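You operate a simulated robot arm through the tools that you are given. There is no shell and no other tool. Be economical: measure what you need, move in short steps, check, and stop when the job is done.

Carry out the task below with a simulated robot arm. There is one attempt and no reset: what you move stays moved.

JOB
Run the music box down and rack the teal and yellow drums.
Fine: slide it to PLAY, and to STOP once the knob is DOWN; do not turn the knob by hand.

It is judged by the outcome, as a careful person would: the job done as asked, and still so three seconds after it is handed in. It fails if anything else is knocked over, pushed out of place, dropped, spilled or broken.

ROBOT AND FRAMES
A 6-joint arm with a two-finger parallel gripper, fixed in place. Base frame: the origin is at the foot of the arm, x ahead of it, y to its left, z up; the work surface is at about z = 460. Lengths are in mm, angles in degrees, forces in N, time in s.
With the tool pointing down near the work surface it reaches from about 100 to 520 mm from the base axis. Its first joint turns from -66.0 to 66.0 degrees. Payload 2.7 kg.
Tool frame: the origin (TCP) lies between the finger pads and is the grasp point; the fingertips stand 23 mm ahead of it; z points along the fingers, y is the line along which they close. Largest opening 94 mm; finger width 38, thickness 10; the body of the gripper, 54 by 96 mm, starts 39 mm behind the TCP.
Orientation is that of the tool frame in the base frame, as [roll, pitch, yaw] about the fixed x, y, z axes, in that order (R = Rz(yaw) Ry(pitch) Rx(roll)). With the fingers straight down and closing along the base's y, the tool's x points along the base's -x, its y along +y and its z along -z.

CONTROLS
- The arm moves only by the tool jog_arm. Its argument "deltas" is a list of rows, each a list of 7 numbers: the turn, a rotation vector about the tool's x, y, z in degrees, then the shift along the tool's x, y, z in m, then the gripper command, from -1 (shut) to 1 (fully open), values between in proportion. In form: [[rx, ry, rz, tx, ty, tz, hand], ...]. A call has 1 to 8 rows; each row is the pose to reach, as a shift and turn from the pose commanded when the call began, along the tool's axes at that moment. Each row takes 0.2 s and may step no farther than 50 mm and 8.6 degrees from the row before; otherwise, or with a gripper value out of range, the whole call is refused. Where a pose cannot be reached the arm comes as near as it can. A force on the tool above 40 N (or 10 N above the force at the start of the call, whichever is more), or a blocked arm, ends the call early, and 0.2 s more pass. Each finger travels about 45 mm/s and halts on what it meets, pressing with about 36 N; the grip force reading is that of the motor and also rises with nothing between the fingers. The clock runs only during rows and for 0.2 s after the last one: add rows that repeat a pose to give the fingers time. It gives the time, the measured TCP pose, the force on the tool (base axes), the opening and the grip force at its end, in the units of the frame above (readings bear some noise), with the torque about the TCP (base axes, N m) and any sound that the robot's microphone picked up.
- Cameras (640 x 400 px; columns grow to the right, rows downward): "scene" is fixed at [55.9, -441, 1373.7]; the picture's right is [0.86, -0.51, 0.00], its down [-0.43, -0.71, -0.56] and it looks along [0.29, 0.48, -0.83] (base axes); focal length 374 px, centre (320, 200). "wrist" rides on the gripper at [86, 16, -75] in the tool frame; the picture's right is [-0.18, 0.98, 0.00], its down [-0.58, -0.11, -0.81] and it looks along [-0.79, -0.15, 0.59] (tool axes); focal length 243 px, centre (320, 200). There is no depth. A picture from a camera that has moved, and an enlarged one, comes with that camera's place and axes in the base frame and with its lens.
- snapshot(camera): a new picture of that camera. It takes no simulated time.
- zoom(camera, box): a new picture of the part [left, top, right, bottom] of that camera's present view, enlarged. It takes no simulated time.
- hand_in(): hands the job in; it is judged then, once.

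Work in short steps. Places have to be worked out from the pictures, the camera data and where the tool is seen: move nearer, look again, correct. Check each grasp and each placing, and mend what went wrong. You have 120 turns and 68 pictures in all, those below and enlarged ones among them. Open the gripper and draw the arm clear of the work before you hand the job in, unless the task says otherwise; then end with one line.

The tools are called after "Call:" as a command line: name --pt "numbers of a row" for each row, then --argument value for the rest, lists and objects as JSON in quotes. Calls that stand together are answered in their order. jog_arm: Moves the arm, as the interface text tells. Its arguments: {"type":"object","properties":{"deltas":{"type":"array"}},"required":["deltas"]} The other tools are called the same way: snapshot (camera) takes a picture; zoom (camera, box) takes an enlarged picture of a part of a camera's view; hand_in () hands the job in.

At the start:

```text
time_s: 0.0
tool_pos: [431.8, 25.1, 722.0]
ee_rot: [179.8, 0.0, 180.0]
wrist_force: [0.0, -0.3, -0.6]
ft_torque: [0.0, 0.01, 0.01]
grip_width: 94.2
grasp_force: 0.0
```

scene: 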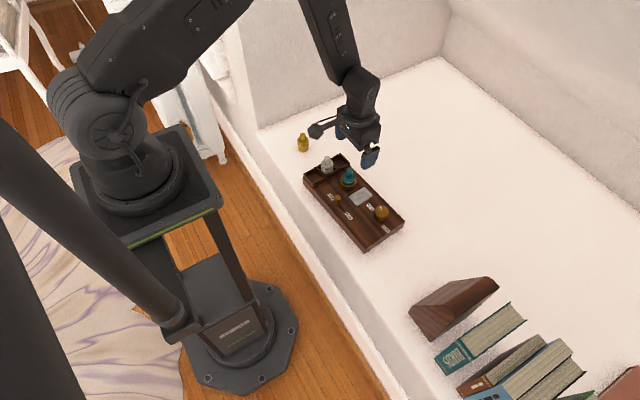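
wrist: 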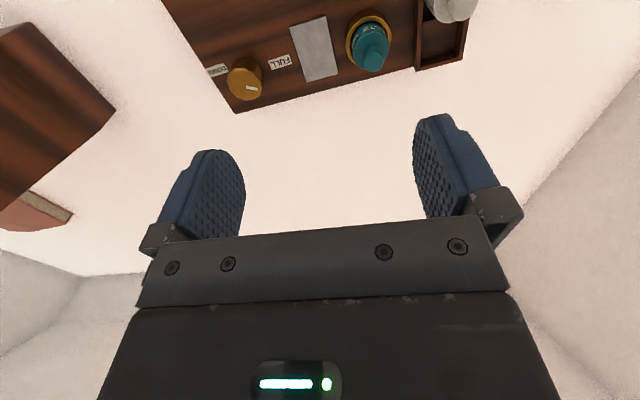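

I start by looking closely at the music box from the scene camera.

Call:
zoom --camera "scene" --box '[280, 120, 420, 260]'

Call:
zoom --camera "wrist" --box '[160, 0, 480, 130]'

```text
2.86 times, centred on (350, 190) of scene
camera zoom: at [55.9, -441.0, 1373.7], right [0.86, -0.51, 0.0], down [-0.43, -0.71, -0.56], along [0.29, 0.48, -0.83], focal length 1069 px, centre (234, 229)
```

zoom: 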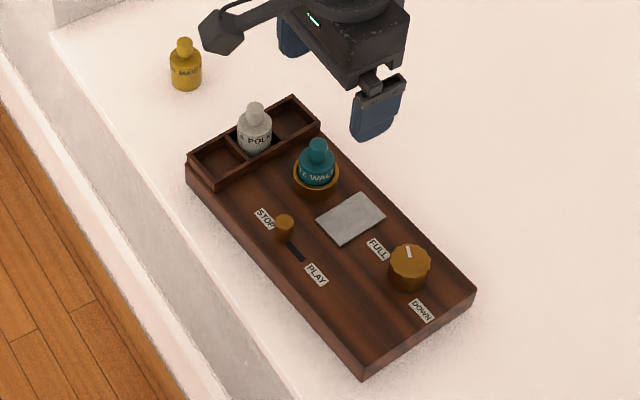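

```text
2.00 times, centred on (320, 65) of wrist
camera zoom: at [344.2, 41.6, 795.9], right [0.18, 0.98, 0.0], down [0.58, -0.11, 0.81], along [0.79, -0.15, -0.59], focal length 485 px, centre (320, 470)
```

zoom: 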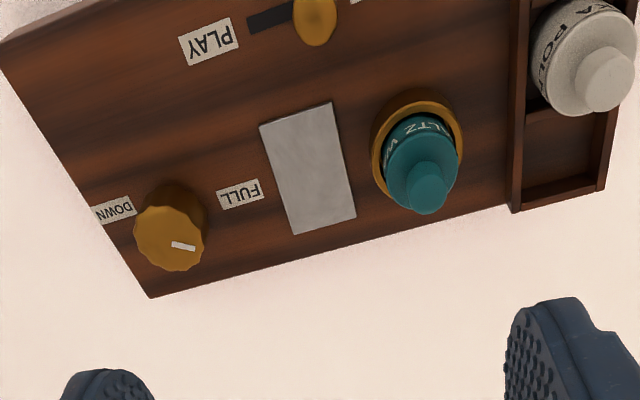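

The images put the box top at z≈500, the slider near (399, 30) and the box yawed by about +7.5°. I move above the slider, align the yaw and half close the fingers.

Call:
jog_arm --pt "0 0 -2.5 0.011 0.002 0.04 0.3" --pt "0 0 -5 0.022 0.004 0.08 -0.1" --pt "0 0 -7.5 0.033 0.005 0.115 -0.2" --pt "0 0 -7.5 0.033 0.005 0.115 -0.2" --pt "0 0 -7.5 0.033 0.005 0.115 -0.2"

Call:
snapshot --camera "wrist"

Call:
zoom --camera "scene" --box '[280, 120, 420, 260]'

```text
time_s: 1.2
tool_pos: [397.6, 26.5, 609.2]
ee_rot: [179.8, 0.1, -172.4]
wrist_force: [0.3, 0.6, 0.7]
ft_torque: [0.01, 0.0, 0.0]
grip_width: 37.5
grasp_force: 0.1
```

```text
63 pictures are left
camera wrist: at [309.9, 32.5, 683.1], right [0.05, 1.0, 0.0], down [0.59, -0.03, 0.81], along [0.81, -0.04, -0.59], focal length 243 px, centre (320, 200)
```

wrist: 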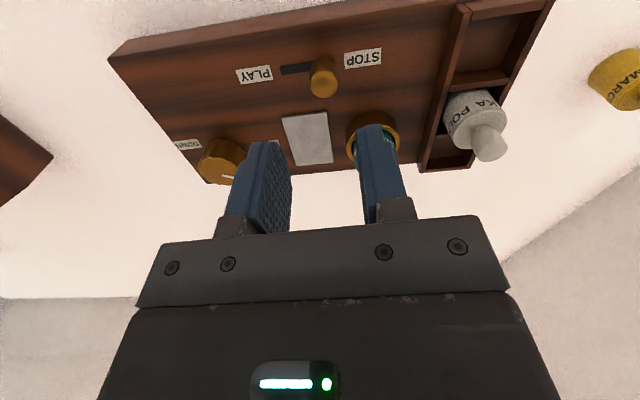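

```text
2.86 times, centred on (350, 190) of scene
camera zoom: at [55.9, -441.0, 1373.7], right [0.86, -0.51, 0.0], down [-0.43, -0.71, -0.56], along [0.29, 0.48, -0.83], focal length 1069 px, centre (234, 229)
```

zoom: 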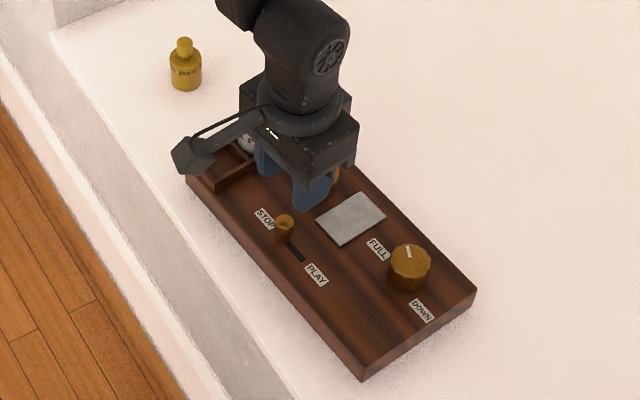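

The slider knob is near (400, 31), top about z 522. I lower the open fingers so that they straddle it without touching, tips at about z 509.

Call:
jog_arm --pt "0 0 0 -0.003 0.004 0.035 -0.2" --pt "0 0 0 -0.003 0.004 0.06 -0.2" --pt "0 0 0 -0.003 0.004 0.077 -0.2"

Call:
zoom --camera "wrist" --box '[160, 0, 560, 250]'

Call:
zoom --camera "scene" --box '[300, 140, 420, 260]'

```text
time_s: 2.0
tool_pos: [400.4, 34.1, 529.4]
ee_rot: [179.8, -0.1, -172.5]
wrist_force: [0.1, -0.3, 0.5]
ft_torque: [0.03, 0.0, 0.03]
grip_width: 37.5
grasp_force: 0.1
```

```text
1.60 times, centred on (360, 125) of wrist
camera zoom: at [312.4, 39.0, 603.5], right [0.05, 1.0, 0.0], down [0.59, -0.03, 0.81], along [0.8, -0.04, -0.59], focal length 388 px, centre (256, 320)
```

zoom: 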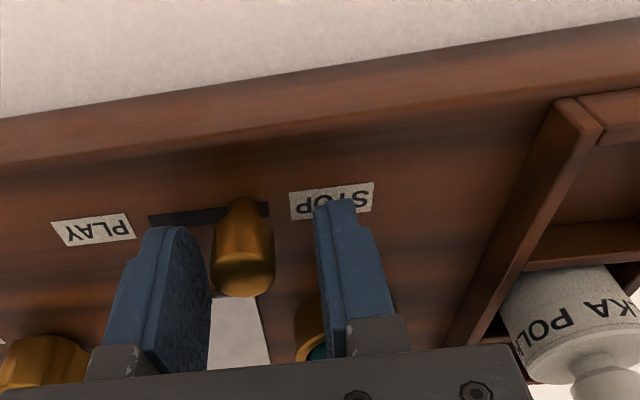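

```text
3.33 times, centred on (360, 200) of scene
camera zoom: at [55.9, -441.0, 1373.7], right [0.86, -0.51, 0.0], down [-0.43, -0.71, -0.56], along [0.29, 0.48, -0.83], focal length 1247 px, centre (187, 200)
```

zoom: 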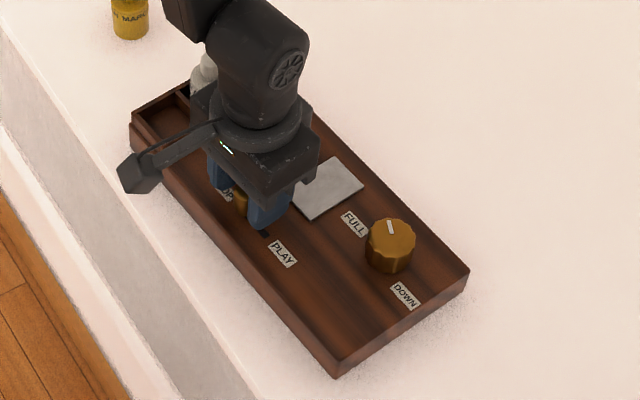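

The fingers straddle the slider, with free slot toward PLAY. I push slowly along the box axis toward PLAY.

Call:
jog_arm --pt "0 0 0 0.003 -0.008 0 -0.2" --pt "0 0 0 0.003 -0.014 0 -0.2" --pt "0 0 0 0.003 -0.019 0 -0.2" --pt "0 0 0 0.003 -0.024 0 -0.2" --pt "0 0 0 0.003 -0.029 0 -0.2" --pt "0 0 0 0.003 -0.033 0 -0.2"

Call:
zoom --camera "wrist" --box '[160, 0, 560, 250]'

Call:
zoom --camera "scene" --box '[300, 140, 420, 260]'

```text
time_s: 3.4
tool_pos: [402.5, -0.0, 530.3]
ee_rot: [179.8, 0.0, -172.5]
wrist_force: [-0.4, 0.3, -0.3]
ft_torque: [0.01, 0.01, -0.01]
grip_width: 37.7
grasp_force: 0.0
```

```text
1.60 times, centred on (360, 125) of wrist
camera zoom: at [312.4, 5.4, 604.9], right [0.05, 1.0, 0.0], down [0.59, -0.03, 0.81], along [0.81, -0.04, -0.59], focal length 388 px, centre (256, 320)
```

zoom: 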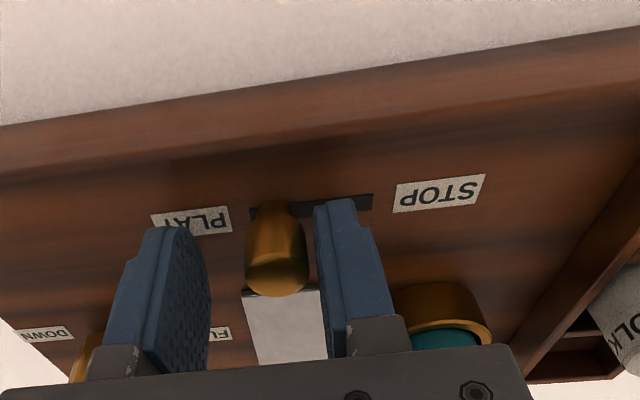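

```text
3.33 times, centred on (360, 200) of scene
camera zoom: at [55.9, -441.0, 1373.7], right [0.86, -0.51, 0.0], down [-0.43, -0.71, -0.56], along [0.29, 0.48, -0.83], focal length 1247 px, centre (187, 200)
```

zoom: 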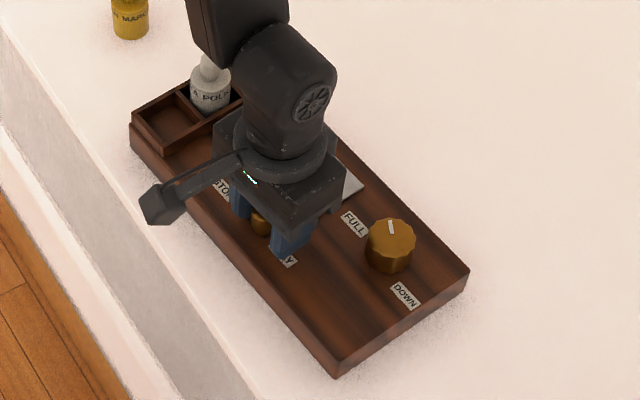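

The slider is almost at the slot's end but no sound yet. I push a few mm more.

Call:
jog_arm --pt "0 0 0 0 -0.002 0 -0.2" --pt "0 0 0 0 -0.004 0 -0.2" --pt "0 0 0 0 -0.006 0 -0.2"

Call:
zoom --camera "wrist" --box '[160, 0, 560, 250]'

Call:
zoom --camera "scene" --box '[300, 140, 420, 260]'

```text
time_s: 4.2
tool_pos: [402.2, -3.1, 528.4]
ee_rot: [179.8, 0.0, -172.4]
wrist_force: [-2.0, 5.6, -1.3]
ft_torque: [0.0, 0.05, 0.0]
grip_width: 40.1
grasp_force: 2.6
```

```text
1.60 times, centred on (360, 125) of wrist
camera zoom: at [313.2, 0.9, 603.5], right [0.05, 1.0, 0.0], down [0.59, -0.03, 0.81], along [0.8, -0.04, -0.59], focal length 388 px, centre (256, 320)
```

zoom: 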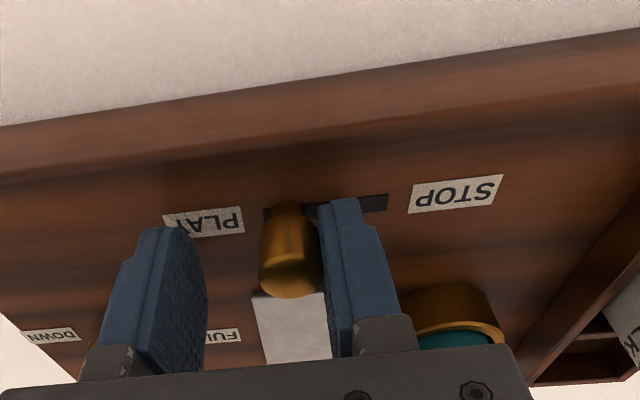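

```text
3.33 times, centred on (360, 200) of scene
camera zoom: at [55.9, -441.0, 1373.7], right [0.86, -0.51, 0.0], down [-0.43, -0.71, -0.56], along [0.29, 0.48, -0.83], focal length 1247 px, centre (187, 200)
```

zoom: 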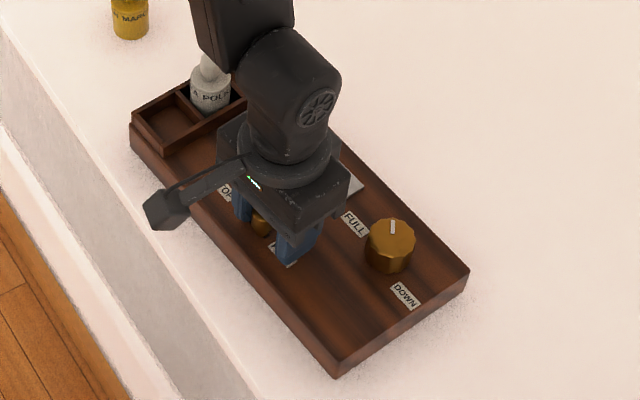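

The finger pressed the slider at its end (5.6 N), and the knob's pointer seems to have moved slightly. I ease off and wait, watching the knob.

Call:
jog_arm --pt "0 0 0 0 0.005 0 -0.2" --pt "0 0 0 0 0.006 0 -0.2" --pt "0 0 0 0 0.006 0 -0.2" --pt "0 0 0 0 0.006 0 -0.2" --pt "0 0 0 0 0.006 0 -0.2"

Call:
zoom --camera "scene" --box '[350, 180, 410, 240]'

```text
time_s: 5.4
tool_pos: [402.3, 2.2, 529.5]
ee_rot: [179.9, 0.0, -172.4]
wrist_force: [-0.1, -0.6, -0.4]
ft_torque: [0.0, 0.02, -0.01]
grip_width: 37.6
grasp_force: 0.1
```

```text
6.67 times, centred on (380, 210) of scene
camera zoom: at [55.9, -441.0, 1373.7], right [0.86, -0.51, 0.0], down [-0.43, -0.71, -0.56], along [0.29, 0.48, -0.83], focal length 2495 px, centre (-80, 133)
```

zoom: 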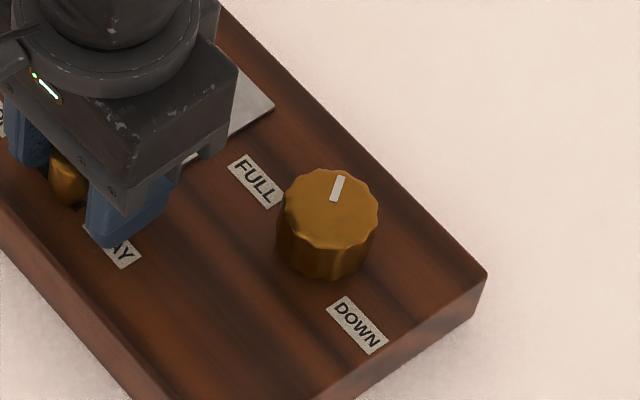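

The knob is turning clockwise toward DOWN, so the box is playing. I hold still and wait.

Call:
jog_arm --pt "0 0 0 0 0 0 -0.2" --pt "0 0 0 0 0 0 -0.2" --pt "0 0 0 0 0 0 -0.2" --pt "0 0 0 0 0 0 -0.2" --pt "0 0 0 0 0 0 -0.2" --pt "0 0 0 0 0 0 -0.2" --pt "0 0 0 0 0 0 -0.2" --pt "0 0 0 0 0 0 -0.2"

Call:
zoom --camera "scene" --box '[350, 180, 410, 240]'

```text
time_s: 7.2
tool_pos: [402.5, 2.3, 529.6]
ee_rot: [179.9, 0.0, -172.6]
wrist_force: [0.1, -0.7, -0.8]
ft_torque: [0.02, 0.04, 0.0]
grip_width: 37.5
grasp_force: 0.0
```

```text
6.67 times, centred on (380, 210) of scene
camera zoom: at [55.9, -441.0, 1373.7], right [0.86, -0.51, 0.0], down [-0.43, -0.71, -0.56], along [0.29, 0.48, -0.83], focal length 2495 px, centre (-80, 133)
```

zoom: 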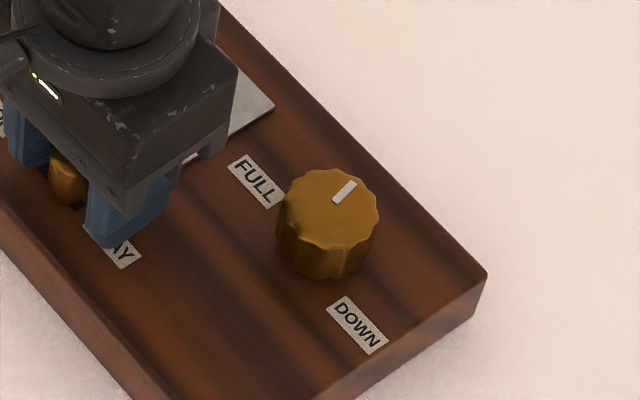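

About 12°/s, roughly 120° left. I keep waiting.

Call:
jog_arm --pt "0 0 0 0 0 0 -0.2" --pt "0 0 0 0 0 0 -0.2" --pt "0 0 0 0 0 0 -0.2" --pt "0 0 0 0 0 0 -0.2" --pt "0 0 0 0 0 0 -0.2" --pt "0 0 0 0 0 0 -0.2" --pt "0 0 0 0 0 0 -0.2" --pt "0 0 0 0 0 0 -0.2"

Call:
jog_arm --pt "0 0 0 0 0 0 -0.2" --pt "0 0 0 0 0 0 -0.2" --pt "0 0 0 0 0 0 -0.2" --pt "0 0 0 0 0 0 -0.2" --pt "0 0 0 0 0 0 -0.2" --pt "0 0 0 0 0 0 -0.2" --pt "0 0 0 0 0 0 -0.2" --pt "0 0 0 0 0 0 -0.2"

Call:
jog_arm --pt "0 0 0 0 0 0 -0.2" --pt "0 0 0 0 0 0 -0.2" --pt "0 0 0 0 0 0 -0.2" --pt "0 0 0 0 0 0 -0.2" --pt "0 0 0 0 0 0 -0.2" --pt "0 0 0 0 0 0 -0.2" --pt "0 0 0 0 0 0 -0.2" --pt "0 0 0 0 0 0 -0.2"

Call:
zoom --camera "scene" --box '[350, 180, 410, 240]'

```text
time_s: 9.0
tool_pos: [402.9, 3.8, 531.0]
ee_rot: [179.8, 0.0, -172.5]
wrist_force: [-0.2, -0.9, 1.0]
ft_torque: [-0.02, 0.02, -0.03]
grip_width: 37.7
grasp_force: 0.1
```

```text
time_s: 10.8
tool_pos: [402.2, 1.8, 528.6]
ee_rot: [179.8, 0.0, -172.6]
wrist_force: [0.2, 0.1, -0.8]
ft_torque: [-0.01, -0.04, -0.03]
grip_width: 37.7
grasp_force: 0.1
```

```text
time_s: 12.6
tool_pos: [401.7, 2.4, 529.7]
ee_rot: [179.8, 0.0, -172.6]
wrist_force: [0.0, -1.3, -0.9]
ft_torque: [-0.02, -0.02, -0.03]
grip_width: 37.7
grasp_force: 0.1
```

```text
6.67 times, centred on (380, 210) of scene
camera zoom: at [55.9, -441.0, 1373.7], right [0.86, -0.51, 0.0], down [-0.43, -0.71, -0.56], along [0.29, 0.48, -0.83], focal length 2495 px, centre (-80, 133)
```

zoom: 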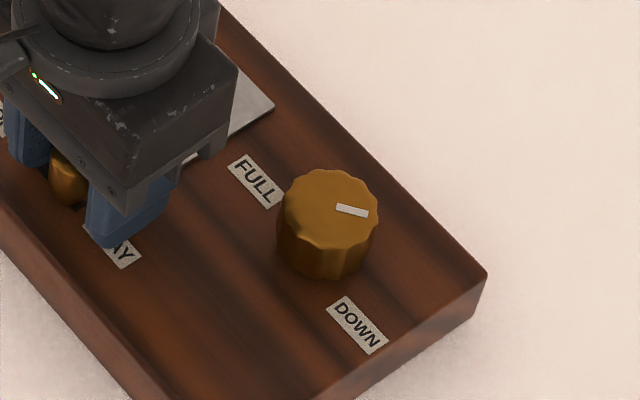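

Pointer at about 98° clockwise; DOWN is near 155°. I wait more.

Call:
jog_arm --pt "0 0 0 0 0 0 -0.2" --pt "0 0 0 0 0 0 -0.2" --pt "0 0 0 0 0 0 -0.2" --pt "0 0 0 0 0 0 -0.2" --pt "0 0 0 0 0 0 -0.2" --pt "0 0 0 0 0 0 -0.2" --pt "0 0 0 0 0 0 -0.2" --pt "0 0 0 0 0 0 -0.2"

Call:
jog_arm --pt "0 0 0 0 0 0 -0.2" --pt "0 0 0 0 0 0 -0.2" --pt "0 0 0 0 0 0 -0.2" --pt "0 0 0 0 0 0 -0.2" --pt "0 0 0 0 0 0 -0.2" --pt "0 0 0 0 0 0 -0.2" --pt "0 0 0 0 0 0 -0.2" --pt "0 0 0 0 0 0 -0.2"

Call:
zoom --camera "scene" --box '[350, 180, 410, 240]'

```text
time_s: 14.4
tool_pos: [401.4, 2.3, 530.2]
ee_rot: [179.9, 0.0, -172.5]
wrist_force: [0.5, -0.5, 1.1]
ft_torque: [-0.01, 0.0, 0.02]
grip_width: 37.6
grasp_force: 0.1
```

```text
time_s: 16.2
tool_pos: [401.5, 2.8, 529.9]
ee_rot: [179.8, -0.1, -172.5]
wrist_force: [0.1, 0.4, 0.4]
ft_torque: [0.01, 0.01, -0.02]
grip_width: 37.6
grasp_force: 0.0
```

```text
6.67 times, centred on (380, 210) of scene
camera zoom: at [55.9, -441.0, 1373.7], right [0.86, -0.51, 0.0], down [-0.43, -0.71, -0.56], along [0.29, 0.48, -0.83], focal length 2495 px, centre (-80, 133)
```

zoom: 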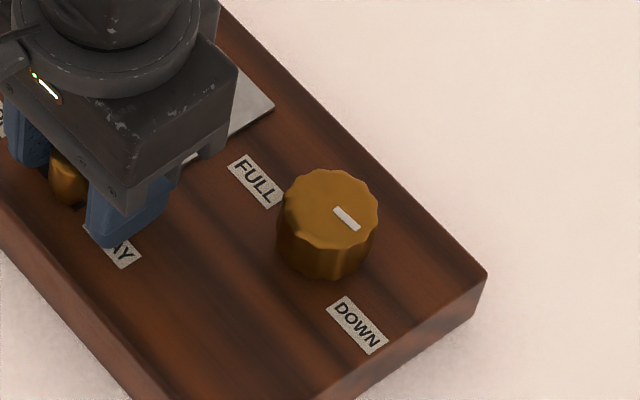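

Still turning (about 128°). I wait two more holds.

Call:
jog_arm --pt "0 0 0 0 0 0 -0.2" --pt "0 0 0 0 0 0 -0.2" --pt "0 0 0 0 0 0 -0.2" --pt "0 0 0 0 0 0 -0.2" --pt "0 0 0 0 0 0 -0.2" --pt "0 0 0 0 0 0 -0.2" --pt "0 0 0 0 0 0 -0.2" --pt "0 0 0 0 0 0 -0.2"

Call:
zoom --camera "scene" --box '[350, 180, 410, 240]'

```text
time_s: 18.0
tool_pos: [401.0, 2.1, 528.4]
ee_rot: [179.8, 0.0, -172.6]
wrist_force: [-0.5, 0.2, 0.2]
ft_torque: [0.0, 0.02, 0.0]
grip_width: 37.6
grasp_force: 0.1
```

```text
6.67 times, centred on (380, 210) of scene
camera zoom: at [55.9, -441.0, 1373.7], right [0.86, -0.51, 0.0], down [-0.43, -0.71, -0.56], along [0.29, 0.48, -0.83], focal length 2495 px, centre (-80, 133)
```

zoom: 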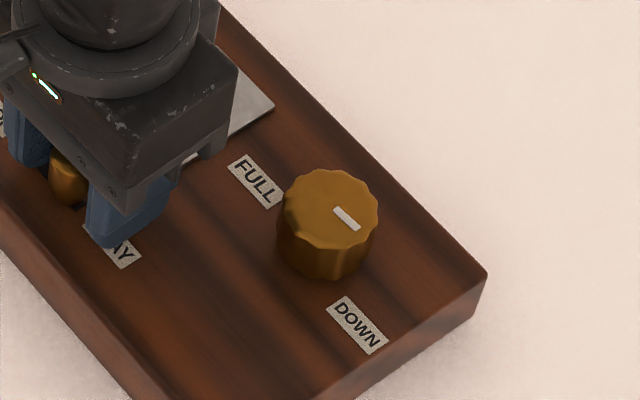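

The pointer has stopped, aligned with the box axis toward DOWN: the spring has run down. Now I push the slider back to STOP.

Call:
jog_arm --pt "0 0 0 0 0.009 0 -0.2" --pt "0 0 0 0 0.015 0 -0.2" --pt "0 0 0 0 0.02 0 -0.2" --pt "0 0 0 0 0.025 0 -0.2" --pt "0 0 0 0 0.03 0 -0.2" --pt "0 0 0 0 0.034 0 -0.2" --pt "0 0 0 0 0.037 0 -0.2"

Call:
zoom --camera "wrist" --box '[160, 0, 560, 250]'

```text
time_s: 19.6
tool_pos: [396.2, 39.0, 530.1]
ee_rot: [179.8, 0.1, -172.5]
wrist_force: [0.0, 0.1, 0.2]
ft_torque: [0.02, -0.02, -0.01]
grip_width: 37.6
grasp_force: 0.0
```

```text
1.60 times, centred on (360, 125) of wrist
camera zoom: at [307.9, 43.5, 604.0], right [0.05, 1.0, 0.0], down [0.59, -0.03, 0.81], along [0.81, -0.04, -0.59], focal length 388 px, centre (256, 320)
```

zoom: 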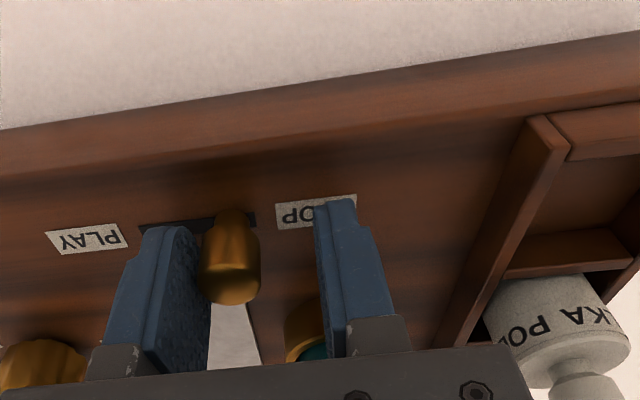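

The slider is nearly back; a few mm more to seat it at STOP.

Call:
jog_arm --pt "0 0 0 0 0.002 0 -0.2" --pt "0 0 0 0 0.004 0 -0.2" --pt "0 0 0 0 0.006 0 -0.2"

Call:
zoom --camera "wrist" --box '[160, 0, 560, 250]'

```text
time_s: 20.4
tool_pos: [397.3, 43.0, 530.2]
ee_rot: [179.7, 0.0, -172.5]
wrist_force: [-0.3, -11.1, 4.1]
ft_torque: [-0.19, 0.01, -0.01]
grip_width: 42.7
grasp_force: 5.7
```

```text
1.60 times, centred on (360, 125) of wrist
camera zoom: at [307.8, 49.0, 604.2], right [0.05, 1.0, 0.0], down [0.59, -0.03, 0.81], along [0.8, -0.04, -0.59], focal length 388 px, centre (256, 320)
```

zoom: 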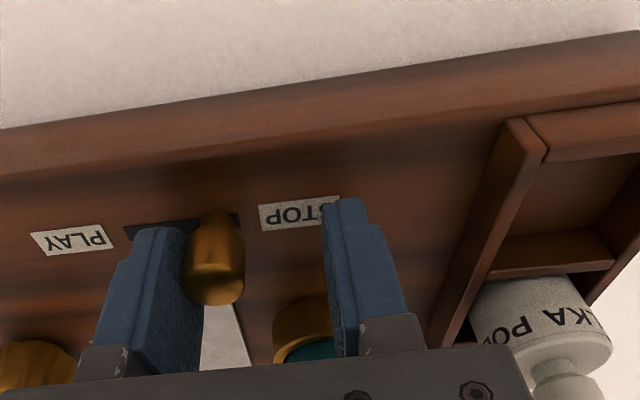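

Seated at STOP against its end. I back off, rise straight up, and draw back for a clear view of the rack and drums.

Call:
jog_arm --pt "0 0 0 0 -0.011 0 -0.2" --pt "0 0 0 0 -0.011 -0.04 -0.2" --pt "0 0 0 0 -0.011 -0.085 -0.2" --pt "0 0 0 0.01 0.0 -0.125 0.2" --pt "0 0 0 0.03 0.02 -0.14 0.2" --pt "0 0 0 0.05 0.03 -0.14 0.2" --pt "0 0 0 0.05 0.03 -0.14 0.2"

Call:
snapshot --camera "wrist"

Call:
zoom --camera "scene" --box '[280, 120, 420, 260]'

```text
time_s: 22.0
tool_pos: [342.5, 69.0, 668.9]
ee_rot: [179.7, 0.1, -172.5]
wrist_force: [0.2, 0.0, 0.5]
ft_torque: [-0.01, -0.01, 0.0]
grip_width: 56.5
grasp_force: 0.1
```

```text
48 pictures are left
camera wrist: at [254.7, 73.9, 743.0], right [0.05, 1.0, 0.0], down [0.59, -0.03, 0.81], along [0.81, -0.04, -0.59], focal length 243 px, centre (320, 200)
```

wrist: 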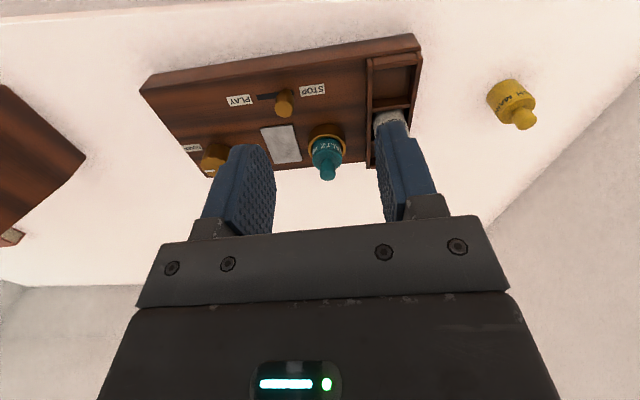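

```text
2.86 times, centred on (350, 190) of scene
camera zoom: at [55.9, -441.0, 1373.7], right [0.86, -0.51, 0.0], down [-0.43, -0.71, -0.56], along [0.29, 0.48, -0.83], focal length 1069 px, centre (234, 229)
```

zoom: 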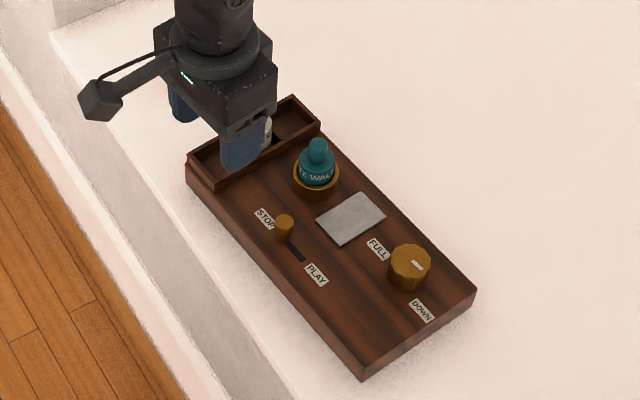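

Knob stays at DOWN and slider at STOP. I move over in +y to view the rack, POLKA and the yellow drum from a clear vantage with the fingers wide open.

Call:
jog_arm --pt "0 0 0 -0.004 0.033 -0.01 0.6" --pt "0 0 0 -0.008 0.065 -0.02 1" --pt "0 0 0 -0.008 0.065 -0.02 1" --pt "0 0 0 -0.008 0.065 -0.02 1"

Call:
snapshot --camera "wrist"

Call:
zoom --camera "wrist" --box '[200, 20, 440, 170]'

```text
time_s: 23.0
tool_pos: [343.2, 132.0, 688.1]
ee_rot: [179.9, 0.1, -172.6]
wrist_force: [-0.8, -0.4, 0.5]
ft_torque: [-0.03, -0.02, 0.0]
grip_width: 94.2
grasp_force: 0.1
```

```text
46 pictures are left
camera wrist: at [255.2, 137.8, 762.7], right [0.05, 1.0, 0.0], down [0.59, -0.03, 0.81], along [0.81, -0.04, -0.59], focal length 243 px, centre (320, 200)
```

wrist: 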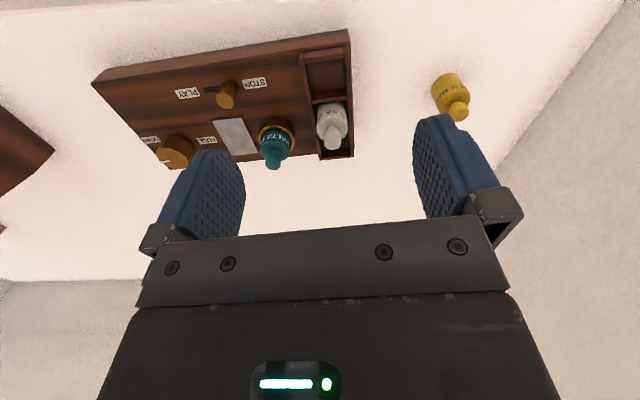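

```text
2.67 times, centred on (320, 95) of wrist
camera zoom: at [255.2, 137.8, 762.7], right [0.05, 1.0, 0.0], down [0.59, -0.03, 0.81], along [0.81, -0.04, -0.59], focal length 647 px, centre (320, 480)
```

zoom: 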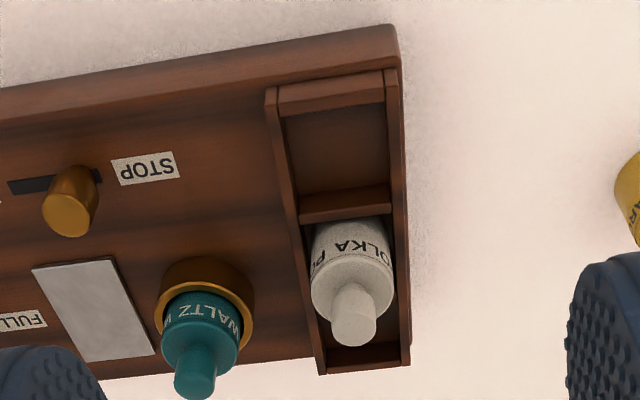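

I check the drums and rack details with a tight scene zoom.

Call:
zoom --camera "scene" --box '[295, 125, 375, 205]'

```text
5.00 times, centred on (335, 165) of scene
camera zoom: at [55.9, -441.0, 1373.7], right [0.86, -0.51, 0.0], down [-0.43, -0.71, -0.56], along [0.29, 0.48, -0.83], focal length 1871 px, centre (245, 375)
```

zoom: 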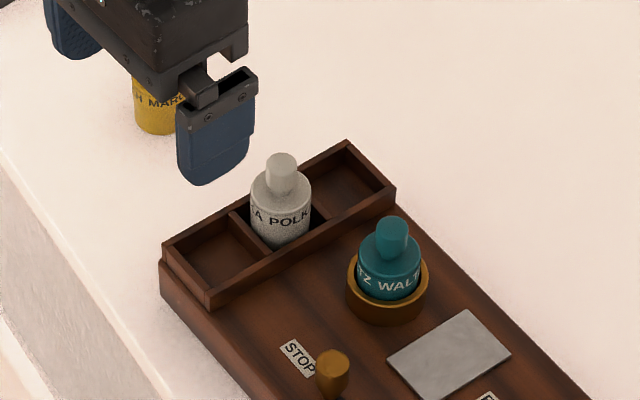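

All three compartments are clear now: POLKA sits in the middle, with the near and far ones empty. The teal drum is at about (457, 71), its exposed body at z≈520–535. I go above it with a 60 mm opening.

Call:
jog_arm --pt "0 0 0 -0.026 -0.019 0.01 0.6" --pt "0 0 0 -0.052 -0.038 0.025 0.28" --pt "0 0 0 -0.079 -0.056 0.045 0.28" --pt "0 0 0 -0.105 -0.075 0.068 0.28" --pt "0 0 0 -0.105 -0.075 0.068 0.28"

Call:
snapshot --camera "wrist"

Call:
zoom --camera "scene" --box '[295, 115, 395, 215]'

```text
time_s: 24.2
tool_pos: [456.8, 72.3, 621.5]
ee_rot: [179.9, 0.0, -172.3]
wrist_force: [-0.3, -0.3, 0.0]
ft_torque: [0.0, 0.0, 0.02]
grip_width: 60.3
grasp_force: 0.1
```

```text
43 pictures are left
camera wrist: at [368.2, 76.7, 695.4], right [0.05, 1.0, 0.0], down [0.59, -0.03, 0.81], along [0.81, -0.04, -0.59], focal length 243 px, centre (320, 200)
```

wrist: 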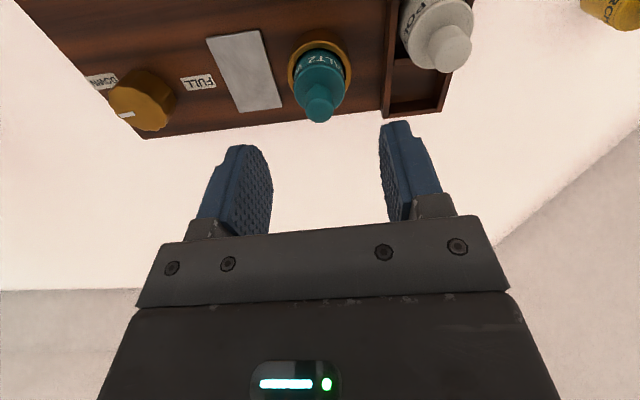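

```text
4.00 times, centred on (345, 165) of scene
camera zoom: at [55.9, -441.0, 1373.7], right [0.86, -0.51, 0.0], down [-0.43, -0.71, -0.56], along [0.29, 0.48, -0.83], focal length 1497 px, centre (220, 340)
```

zoom: 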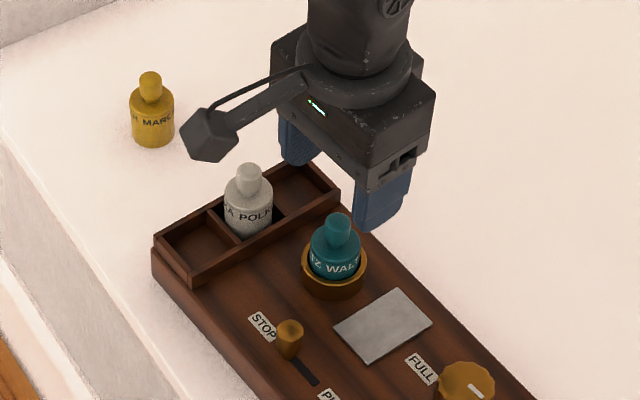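

The wrist view confirms the teal drum at (458, 71.5). I descend to TCP z≈546 with the fingers straddling it.

Call:
jog_arm --pt "0 0 0 -0.001 -0.001 0.04 0.28" --pt "0 0 0 -0.001 -0.001 0.065 0.28" --pt "0 0 0 -0.001 -0.001 0.075 0.28"

Call:
snapshot --camera "wrist"

Call:
zoom --camera "scene" --box '[295, 115, 395, 215]'

```text
time_s: 25.0
tool_pos: [458.1, 70.8, 547.4]
ee_rot: [179.8, 0.1, -172.4]
wrist_force: [-0.6, 0.4, 0.2]
ft_torque: [0.03, 0.0, -0.03]
grip_width: 60.0
grasp_force: 0.1
```

```text
41 pictures are left
camera wrist: at [368.9, 76.5, 621.0], right [0.05, 1.0, 0.0], down [0.59, -0.03, 0.81], along [0.81, -0.04, -0.59], focal length 243 px, centre (320, 200)
```

wrist: 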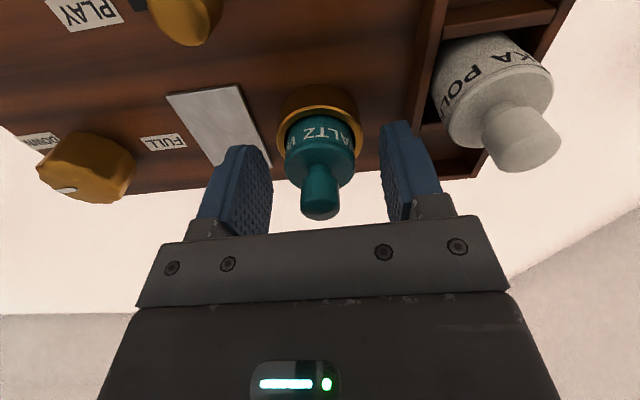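

```text
4.00 times, centred on (345, 165) of scene
camera zoom: at [55.9, -441.0, 1373.7], right [0.86, -0.51, 0.0], down [-0.43, -0.71, -0.56], along [0.29, 0.48, -0.83], focal length 1497 px, centre (220, 340)
```

zoom: 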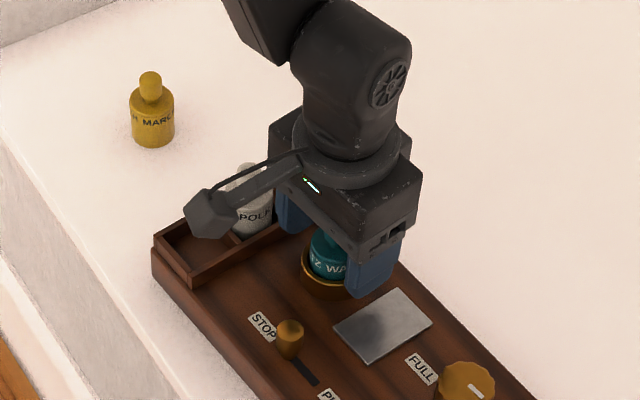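

The drum is centred between the fingers with the tips just above the cup rim. I close the grip.

Call:
jog_arm --pt "0 0 0 0 0 0 -0.1" --pt "0 0 0 0 0 0 -1" --pt "0 0 0 0 0 0 -1" --pt "0 0 0 0 0 0 -1"

Call:
zoom --camera "wrist" --box '[200, 50, 440, 250]'

```text
time_s: 26.0
tool_pos: [457.2, 71.7, 546.1]
ee_rot: [179.8, 0.0, -172.5]
wrist_force: [0.7, 0.2, -0.7]
ft_torque: [0.02, 0.0, -0.01]
grip_width: 33.8
grasp_force: 36.3
```

```text
2.00 times, centred on (320, 150) of wrist
camera zoom: at [368.7, 76.5, 621.1], right [0.05, 1.0, 0.0], down [0.59, -0.03, 0.81], along [0.81, -0.04, -0.59], focal length 485 px, centre (320, 300)
```

zoom: 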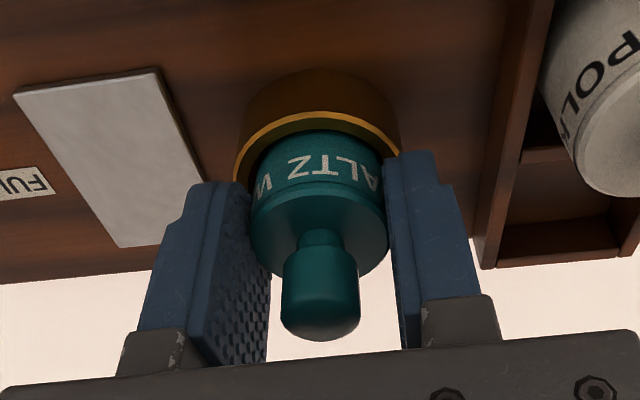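

Gripped at 33.8 mm with no side load. I lift straight up slowly.

Call:
jog_arm --pt "0 0 0 0 0 -0.006 -1" --pt "0 0 0 0 0 -0.015 -1" --pt "0 0 0 0 0 -0.03 -1" --pt "0 0 0 0 0 -0.05 -1" --pt "0 0 0 0 0 -0.07 -1" --pt "0 0 0 0 0 -0.09 -1"

Call:
snapshot --camera "wrist"

Call:
zoom --camera "scene" --box '[295, 105, 395, 205]'

```text
time_s: 27.4
tool_pos: [457.0, 72.0, 637.3]
ee_rot: [179.8, 0.0, -172.5]
wrist_force: [0.1, 0.2, -1.3]
ft_torque: [-0.01, 0.0, -0.02]
grip_width: 33.9
grasp_force: 35.9
```

```text
38 pictures are left
camera wrist: at [368.0, 77.0, 711.7], right [0.05, 1.0, 0.0], down [0.59, -0.03, 0.81], along [0.81, -0.04, -0.59], focal length 243 px, centre (320, 200)
```

wrist: 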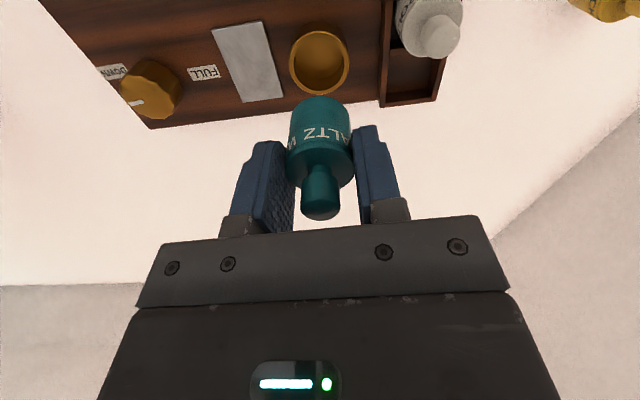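

```text
4.00 times, centred on (345, 155) of scene
camera zoom: at [55.9, -441.0, 1373.7], right [0.86, -0.51, 0.0], down [-0.43, -0.71, -0.56], along [0.29, 0.48, -0.83], focal length 1497 px, centre (220, 380)
```

zoom: 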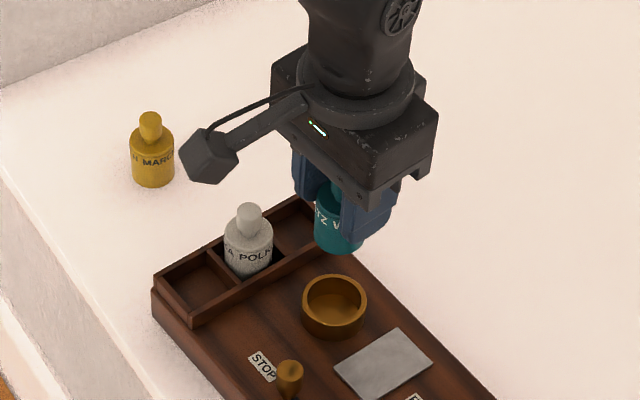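

Teal is held upright. I zoom the wrist view to locate the far compartment precisely.

Call:
zoom --camera "wrist" --box '[360, 0, 480, 120]'

Call:
zoom --camera "scene" --box '[310, 145, 360, 195]'

```text
3.33 times, centred on (420, 60) of wrist
camera zoom: at [368.0, 77.0, 711.7], right [0.05, 1.0, 0.0], down [0.59, -0.03, 0.81], along [0.81, -0.04, -0.59], focal length 809 px, centre (-13, 667)
```

zoom: 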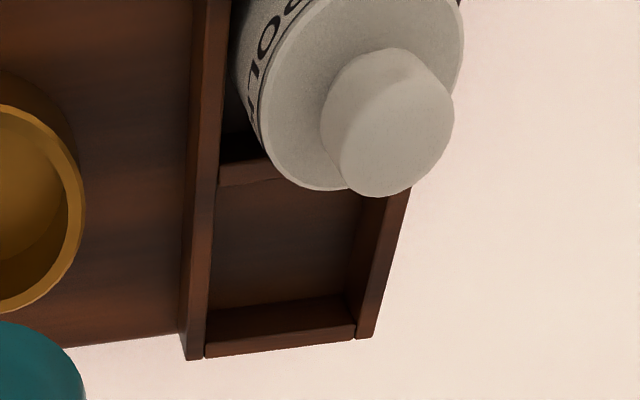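

```text
8.00 times, centred on (335, 170) of scene
camera zoom: at [55.9, -441.0, 1373.7], right [0.86, -0.51, 0.0], down [-0.43, -0.71, -0.56], along [0.29, 0.48, -0.83], focal length 2994 px, centre (200, 440)
```

zoom: 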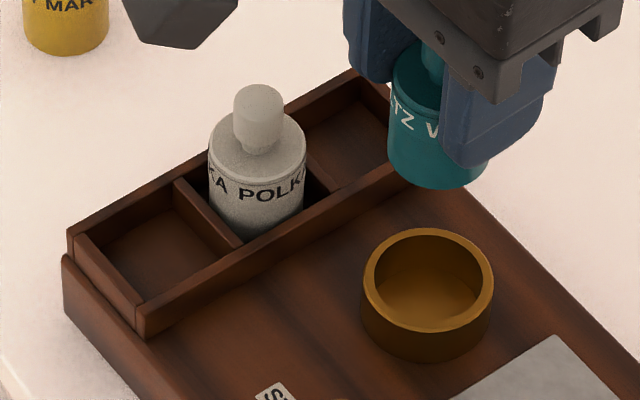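

From rim points I place the far compartment's centre at about (474, 147), inner width ≈38 mm. I carry the drum over it, staying above POLKA.

Call:
jog_arm --pt "0 0 0 -0.009 0.024 0 -1" --pt "0 0 0 -0.018 0.048 0 -1" --pt "0 0 0 -0.0266 0.0721 0 -1" --pt "0 0 0 -0.0266 0.0721 0.03 -1" --pt "0 0 0 -0.0266 0.0721 0.06 -1" --pt "0 0 0 -0.0266 0.0721 0.06 -1"

Call:
zoom --camera "wrist" --box '[200, 0, 440, 240]'

Call:
zoom --camera "scene" --box '[310, 130, 370, 190]'

```text
time_s: 28.8
tool_pos: [477.0, 144.6, 573.0]
ee_rot: [179.8, 0.0, -172.5]
wrist_force: [0.9, 0.1, -0.2]
ft_torque: [-0.04, -0.01, -0.04]
grip_width: 33.6
grasp_force: 36.1
```

```text
1.67 times, centred on (320, 120) of wrist
camera zoom: at [387.6, 150.7, 647.2], right [0.05, 1.0, 0.0], down [0.59, -0.03, 0.81], along [0.81, -0.04, -0.59], focal length 404 px, centre (320, 333)
```

zoom: 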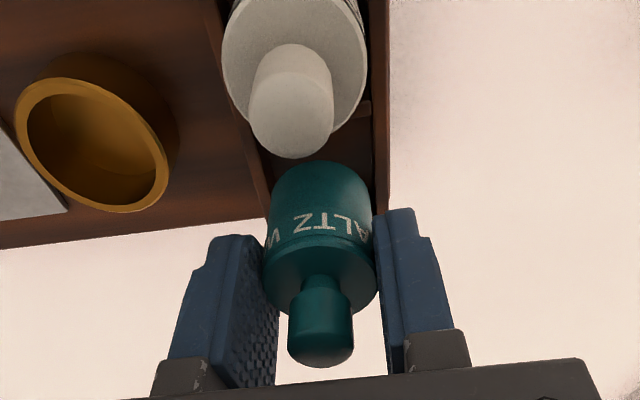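

```text
6.67 times, centred on (340, 160) of scene
camera zoom: at [55.9, -441.0, 1373.7], right [0.86, -0.51, 0.0], down [-0.43, -0.71, -0.56], along [0.29, 0.48, -0.83], focal length 2495 px, centre (187, 467)
```

zoom: 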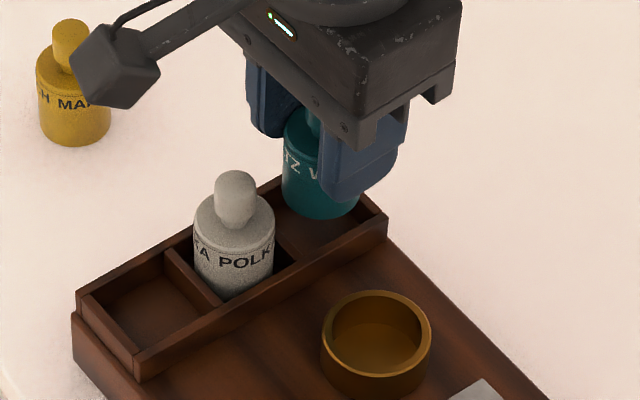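

The drum hovers close over the far slot. I hold once to get a second position reading before fine correction.

Call:
jog_arm --pt "0 0 0 0 0 0 -1" --pt "0 0 0 0 0 0 -1"

Call:
jog_arm --pt "0 0 0 0 0 0.02 -1" --pt "0 0 0 0 0 0.02 -1"

Call:
zoom --camera "scene" --box '[320, 140, 360, 180]'

Call:
zoom --camera "wrist" --box '[260, 0, 400, 140]'

```text
time_s: 29.4
tool_pos: [476.6, 145.6, 572.6]
ee_rot: [179.8, -0.1, -172.5]
wrist_force: [-0.6, -1.0, -1.7]
ft_torque: [0.0, 0.0, 0.0]
grip_width: 33.8
grasp_force: 36.5
```

```text
time_s: 29.9
tool_pos: [482.1, 148.3, 561.5]
ee_rot: [179.9, 0.5, -172.5]
wrist_force: [-0.1, -0.3, 2.9]
ft_torque: [-0.05, -0.03, -0.03]
grip_width: 33.5
grasp_force: 36.0
stopped in row 2: the force on the tool passed its limit at 48 N (the readings are from after the stop); the commanded pose is now the measured one
```

```text
10.00 times, centred on (340, 160) of scene
camera zoom: at [55.9, -441.0, 1373.7], right [0.86, -0.51, 0.0], down [-0.43, -0.71, -0.56], along [0.29, 0.48, -0.83], focal length 3742 px, centre (120, 600)
```

zoom: 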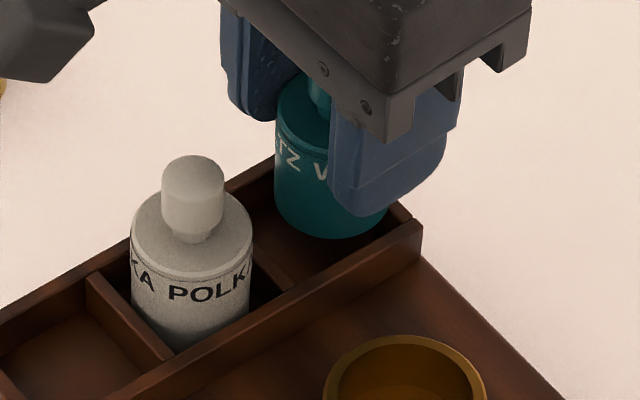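

```text
2.86 times, centred on (330, 70) of wrist
camera zoom: at [392.7, 152.7, 634.9], right [0.05, 1.0, 0.01], down [0.58, -0.04, 0.81], along [0.81, -0.04, -0.59], focal length 693 px, centre (291, 571)
```

zoom: 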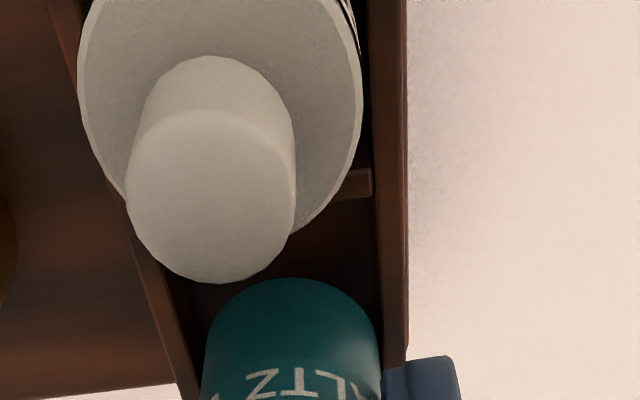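

Contact at a rim: the drum drifted to about x=482, beyond the slot centre (bias-corrected estimate (474, 147)). The box hasn't moved. I lift and re-centre.

Call:
jog_arm --pt "0 0 0 0 0 -0.012 -1" --pt "0 0 0 0.004 0 -0.015 -1" --pt "0 0 0 0.0082 -0.0005 -0.015 -1" --pt "0 0 0 0.0082 -0.0005 -0.015 -1" --pt "0 0 0 0.0082 -0.0005 -0.015 -1"

Call:
jog_arm --pt "0 0 0 0 0 0 -1"

Call:
jog_arm --pt "0 0 0 0 0 0 -1"

Call:
zoom --camera "scene" --box '[320, 140, 360, 180]'

Call:
zoom --camera "wrist" --box '[220, 0, 420, 200]'

```text
time_s: 31.1
tool_pos: [472.6, 145.6, 576.1]
ee_rot: [179.8, 0.4, -172.4]
wrist_force: [-0.3, -0.5, -0.6]
ft_torque: [0.01, -0.01, -0.05]
grip_width: 33.7
grasp_force: 36.5
```

```text
time_s: 31.4
tool_pos: [474.0, 144.9, 576.5]
ee_rot: [179.8, 0.3, -172.4]
wrist_force: [-0.2, 0.2, -1.7]
ft_torque: [0.02, -0.04, 0.03]
grip_width: 33.8
grasp_force: 35.6
```

```text
time_s: 31.9
tool_pos: [471.9, 146.9, 576.0]
ee_rot: [179.8, 0.3, -172.4]
wrist_force: [0.5, -0.2, -1.0]
ft_torque: [0.0, 0.02, 0.0]
grip_width: 33.8
grasp_force: 36.5
```

```text
10.00 times, centred on (340, 160) of scene
camera zoom: at [55.9, -441.0, 1373.7], right [0.86, -0.51, 0.0], down [-0.43, -0.71, -0.56], along [0.29, 0.48, -0.83], focal length 3742 px, centre (120, 600)
```

zoom: 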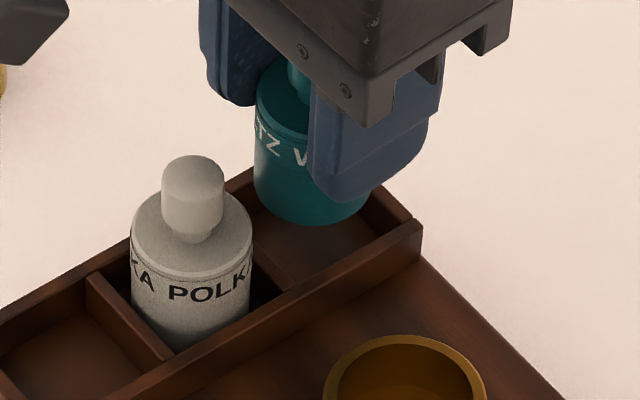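

```text
2.00 times, centred on (320, 100) of wrist
camera zoom: at [384.0, 150.6, 648.9], right [0.05, 1.0, 0.01], down [0.59, -0.04, 0.81], along [0.81, -0.04, -0.59], focal length 485 px, centre (320, 400)
```

zoom: 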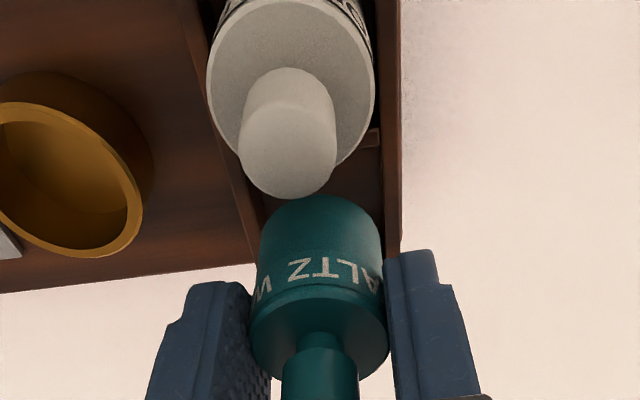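

Relative to POLKA and the slot walls the drum is now centred within about 1 mm. I lower gently in small steps.

Call:
jog_arm --pt "0 0 0 -0.001 0 0.006 -1" --pt "0 0 0 -0.001 0 0.012 -1" --pt "0 0 0 -0.001 0 0.017 -1" --pt "0 0 0 -0.001 0 0.021 -1" --pt "0 0 0 -0.001 0 0.025 -1"

Call:
zoom --camera "scene" --box '[320, 140, 360, 180]'

```text
time_s: 33.0
tool_pos: [474.8, 147.0, 550.4]
ee_rot: [179.7, 0.4, -172.4]
wrist_force: [0.4, 0.0, -2.1]
ft_torque: [0.02, -0.01, -0.02]
grip_width: 33.8
grasp_force: 36.1
```

```text
10.00 times, centred on (340, 160) of scene
camera zoom: at [55.9, -441.0, 1373.7], right [0.86, -0.51, 0.0], down [-0.43, -0.71, -0.56], along [0.29, 0.48, -0.83], focal length 3742 px, centre (120, 600)
```

zoom: 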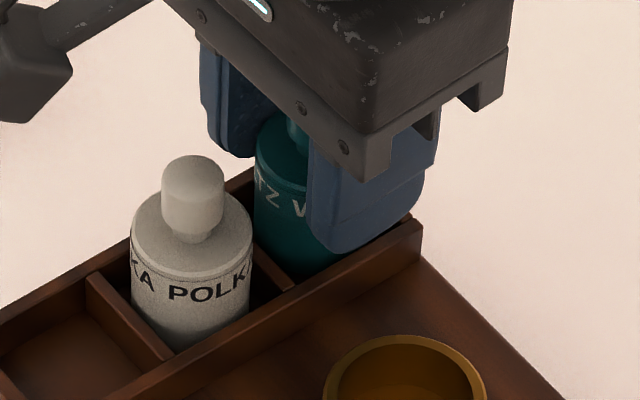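

It has entered the compartment with no contact force. I lower in 2 mm steps to the floor.

Call:
jog_arm --pt "0 0 0 0 0 0.002 -1" --pt "0 0 0 0 0 0.004 -1" --pt "0 0 0 0 0 0.006 -1"

```text
time_s: 33.9
tool_pos: [473.9, 145.7, 544.9]
ee_rot: [179.8, 0.3, -172.4]
wrist_force: [-8.0, -0.6, 14.5]
ft_torque: [0.0, 0.52, -0.05]
grip_width: 34.0
grasp_force: 36.5
```

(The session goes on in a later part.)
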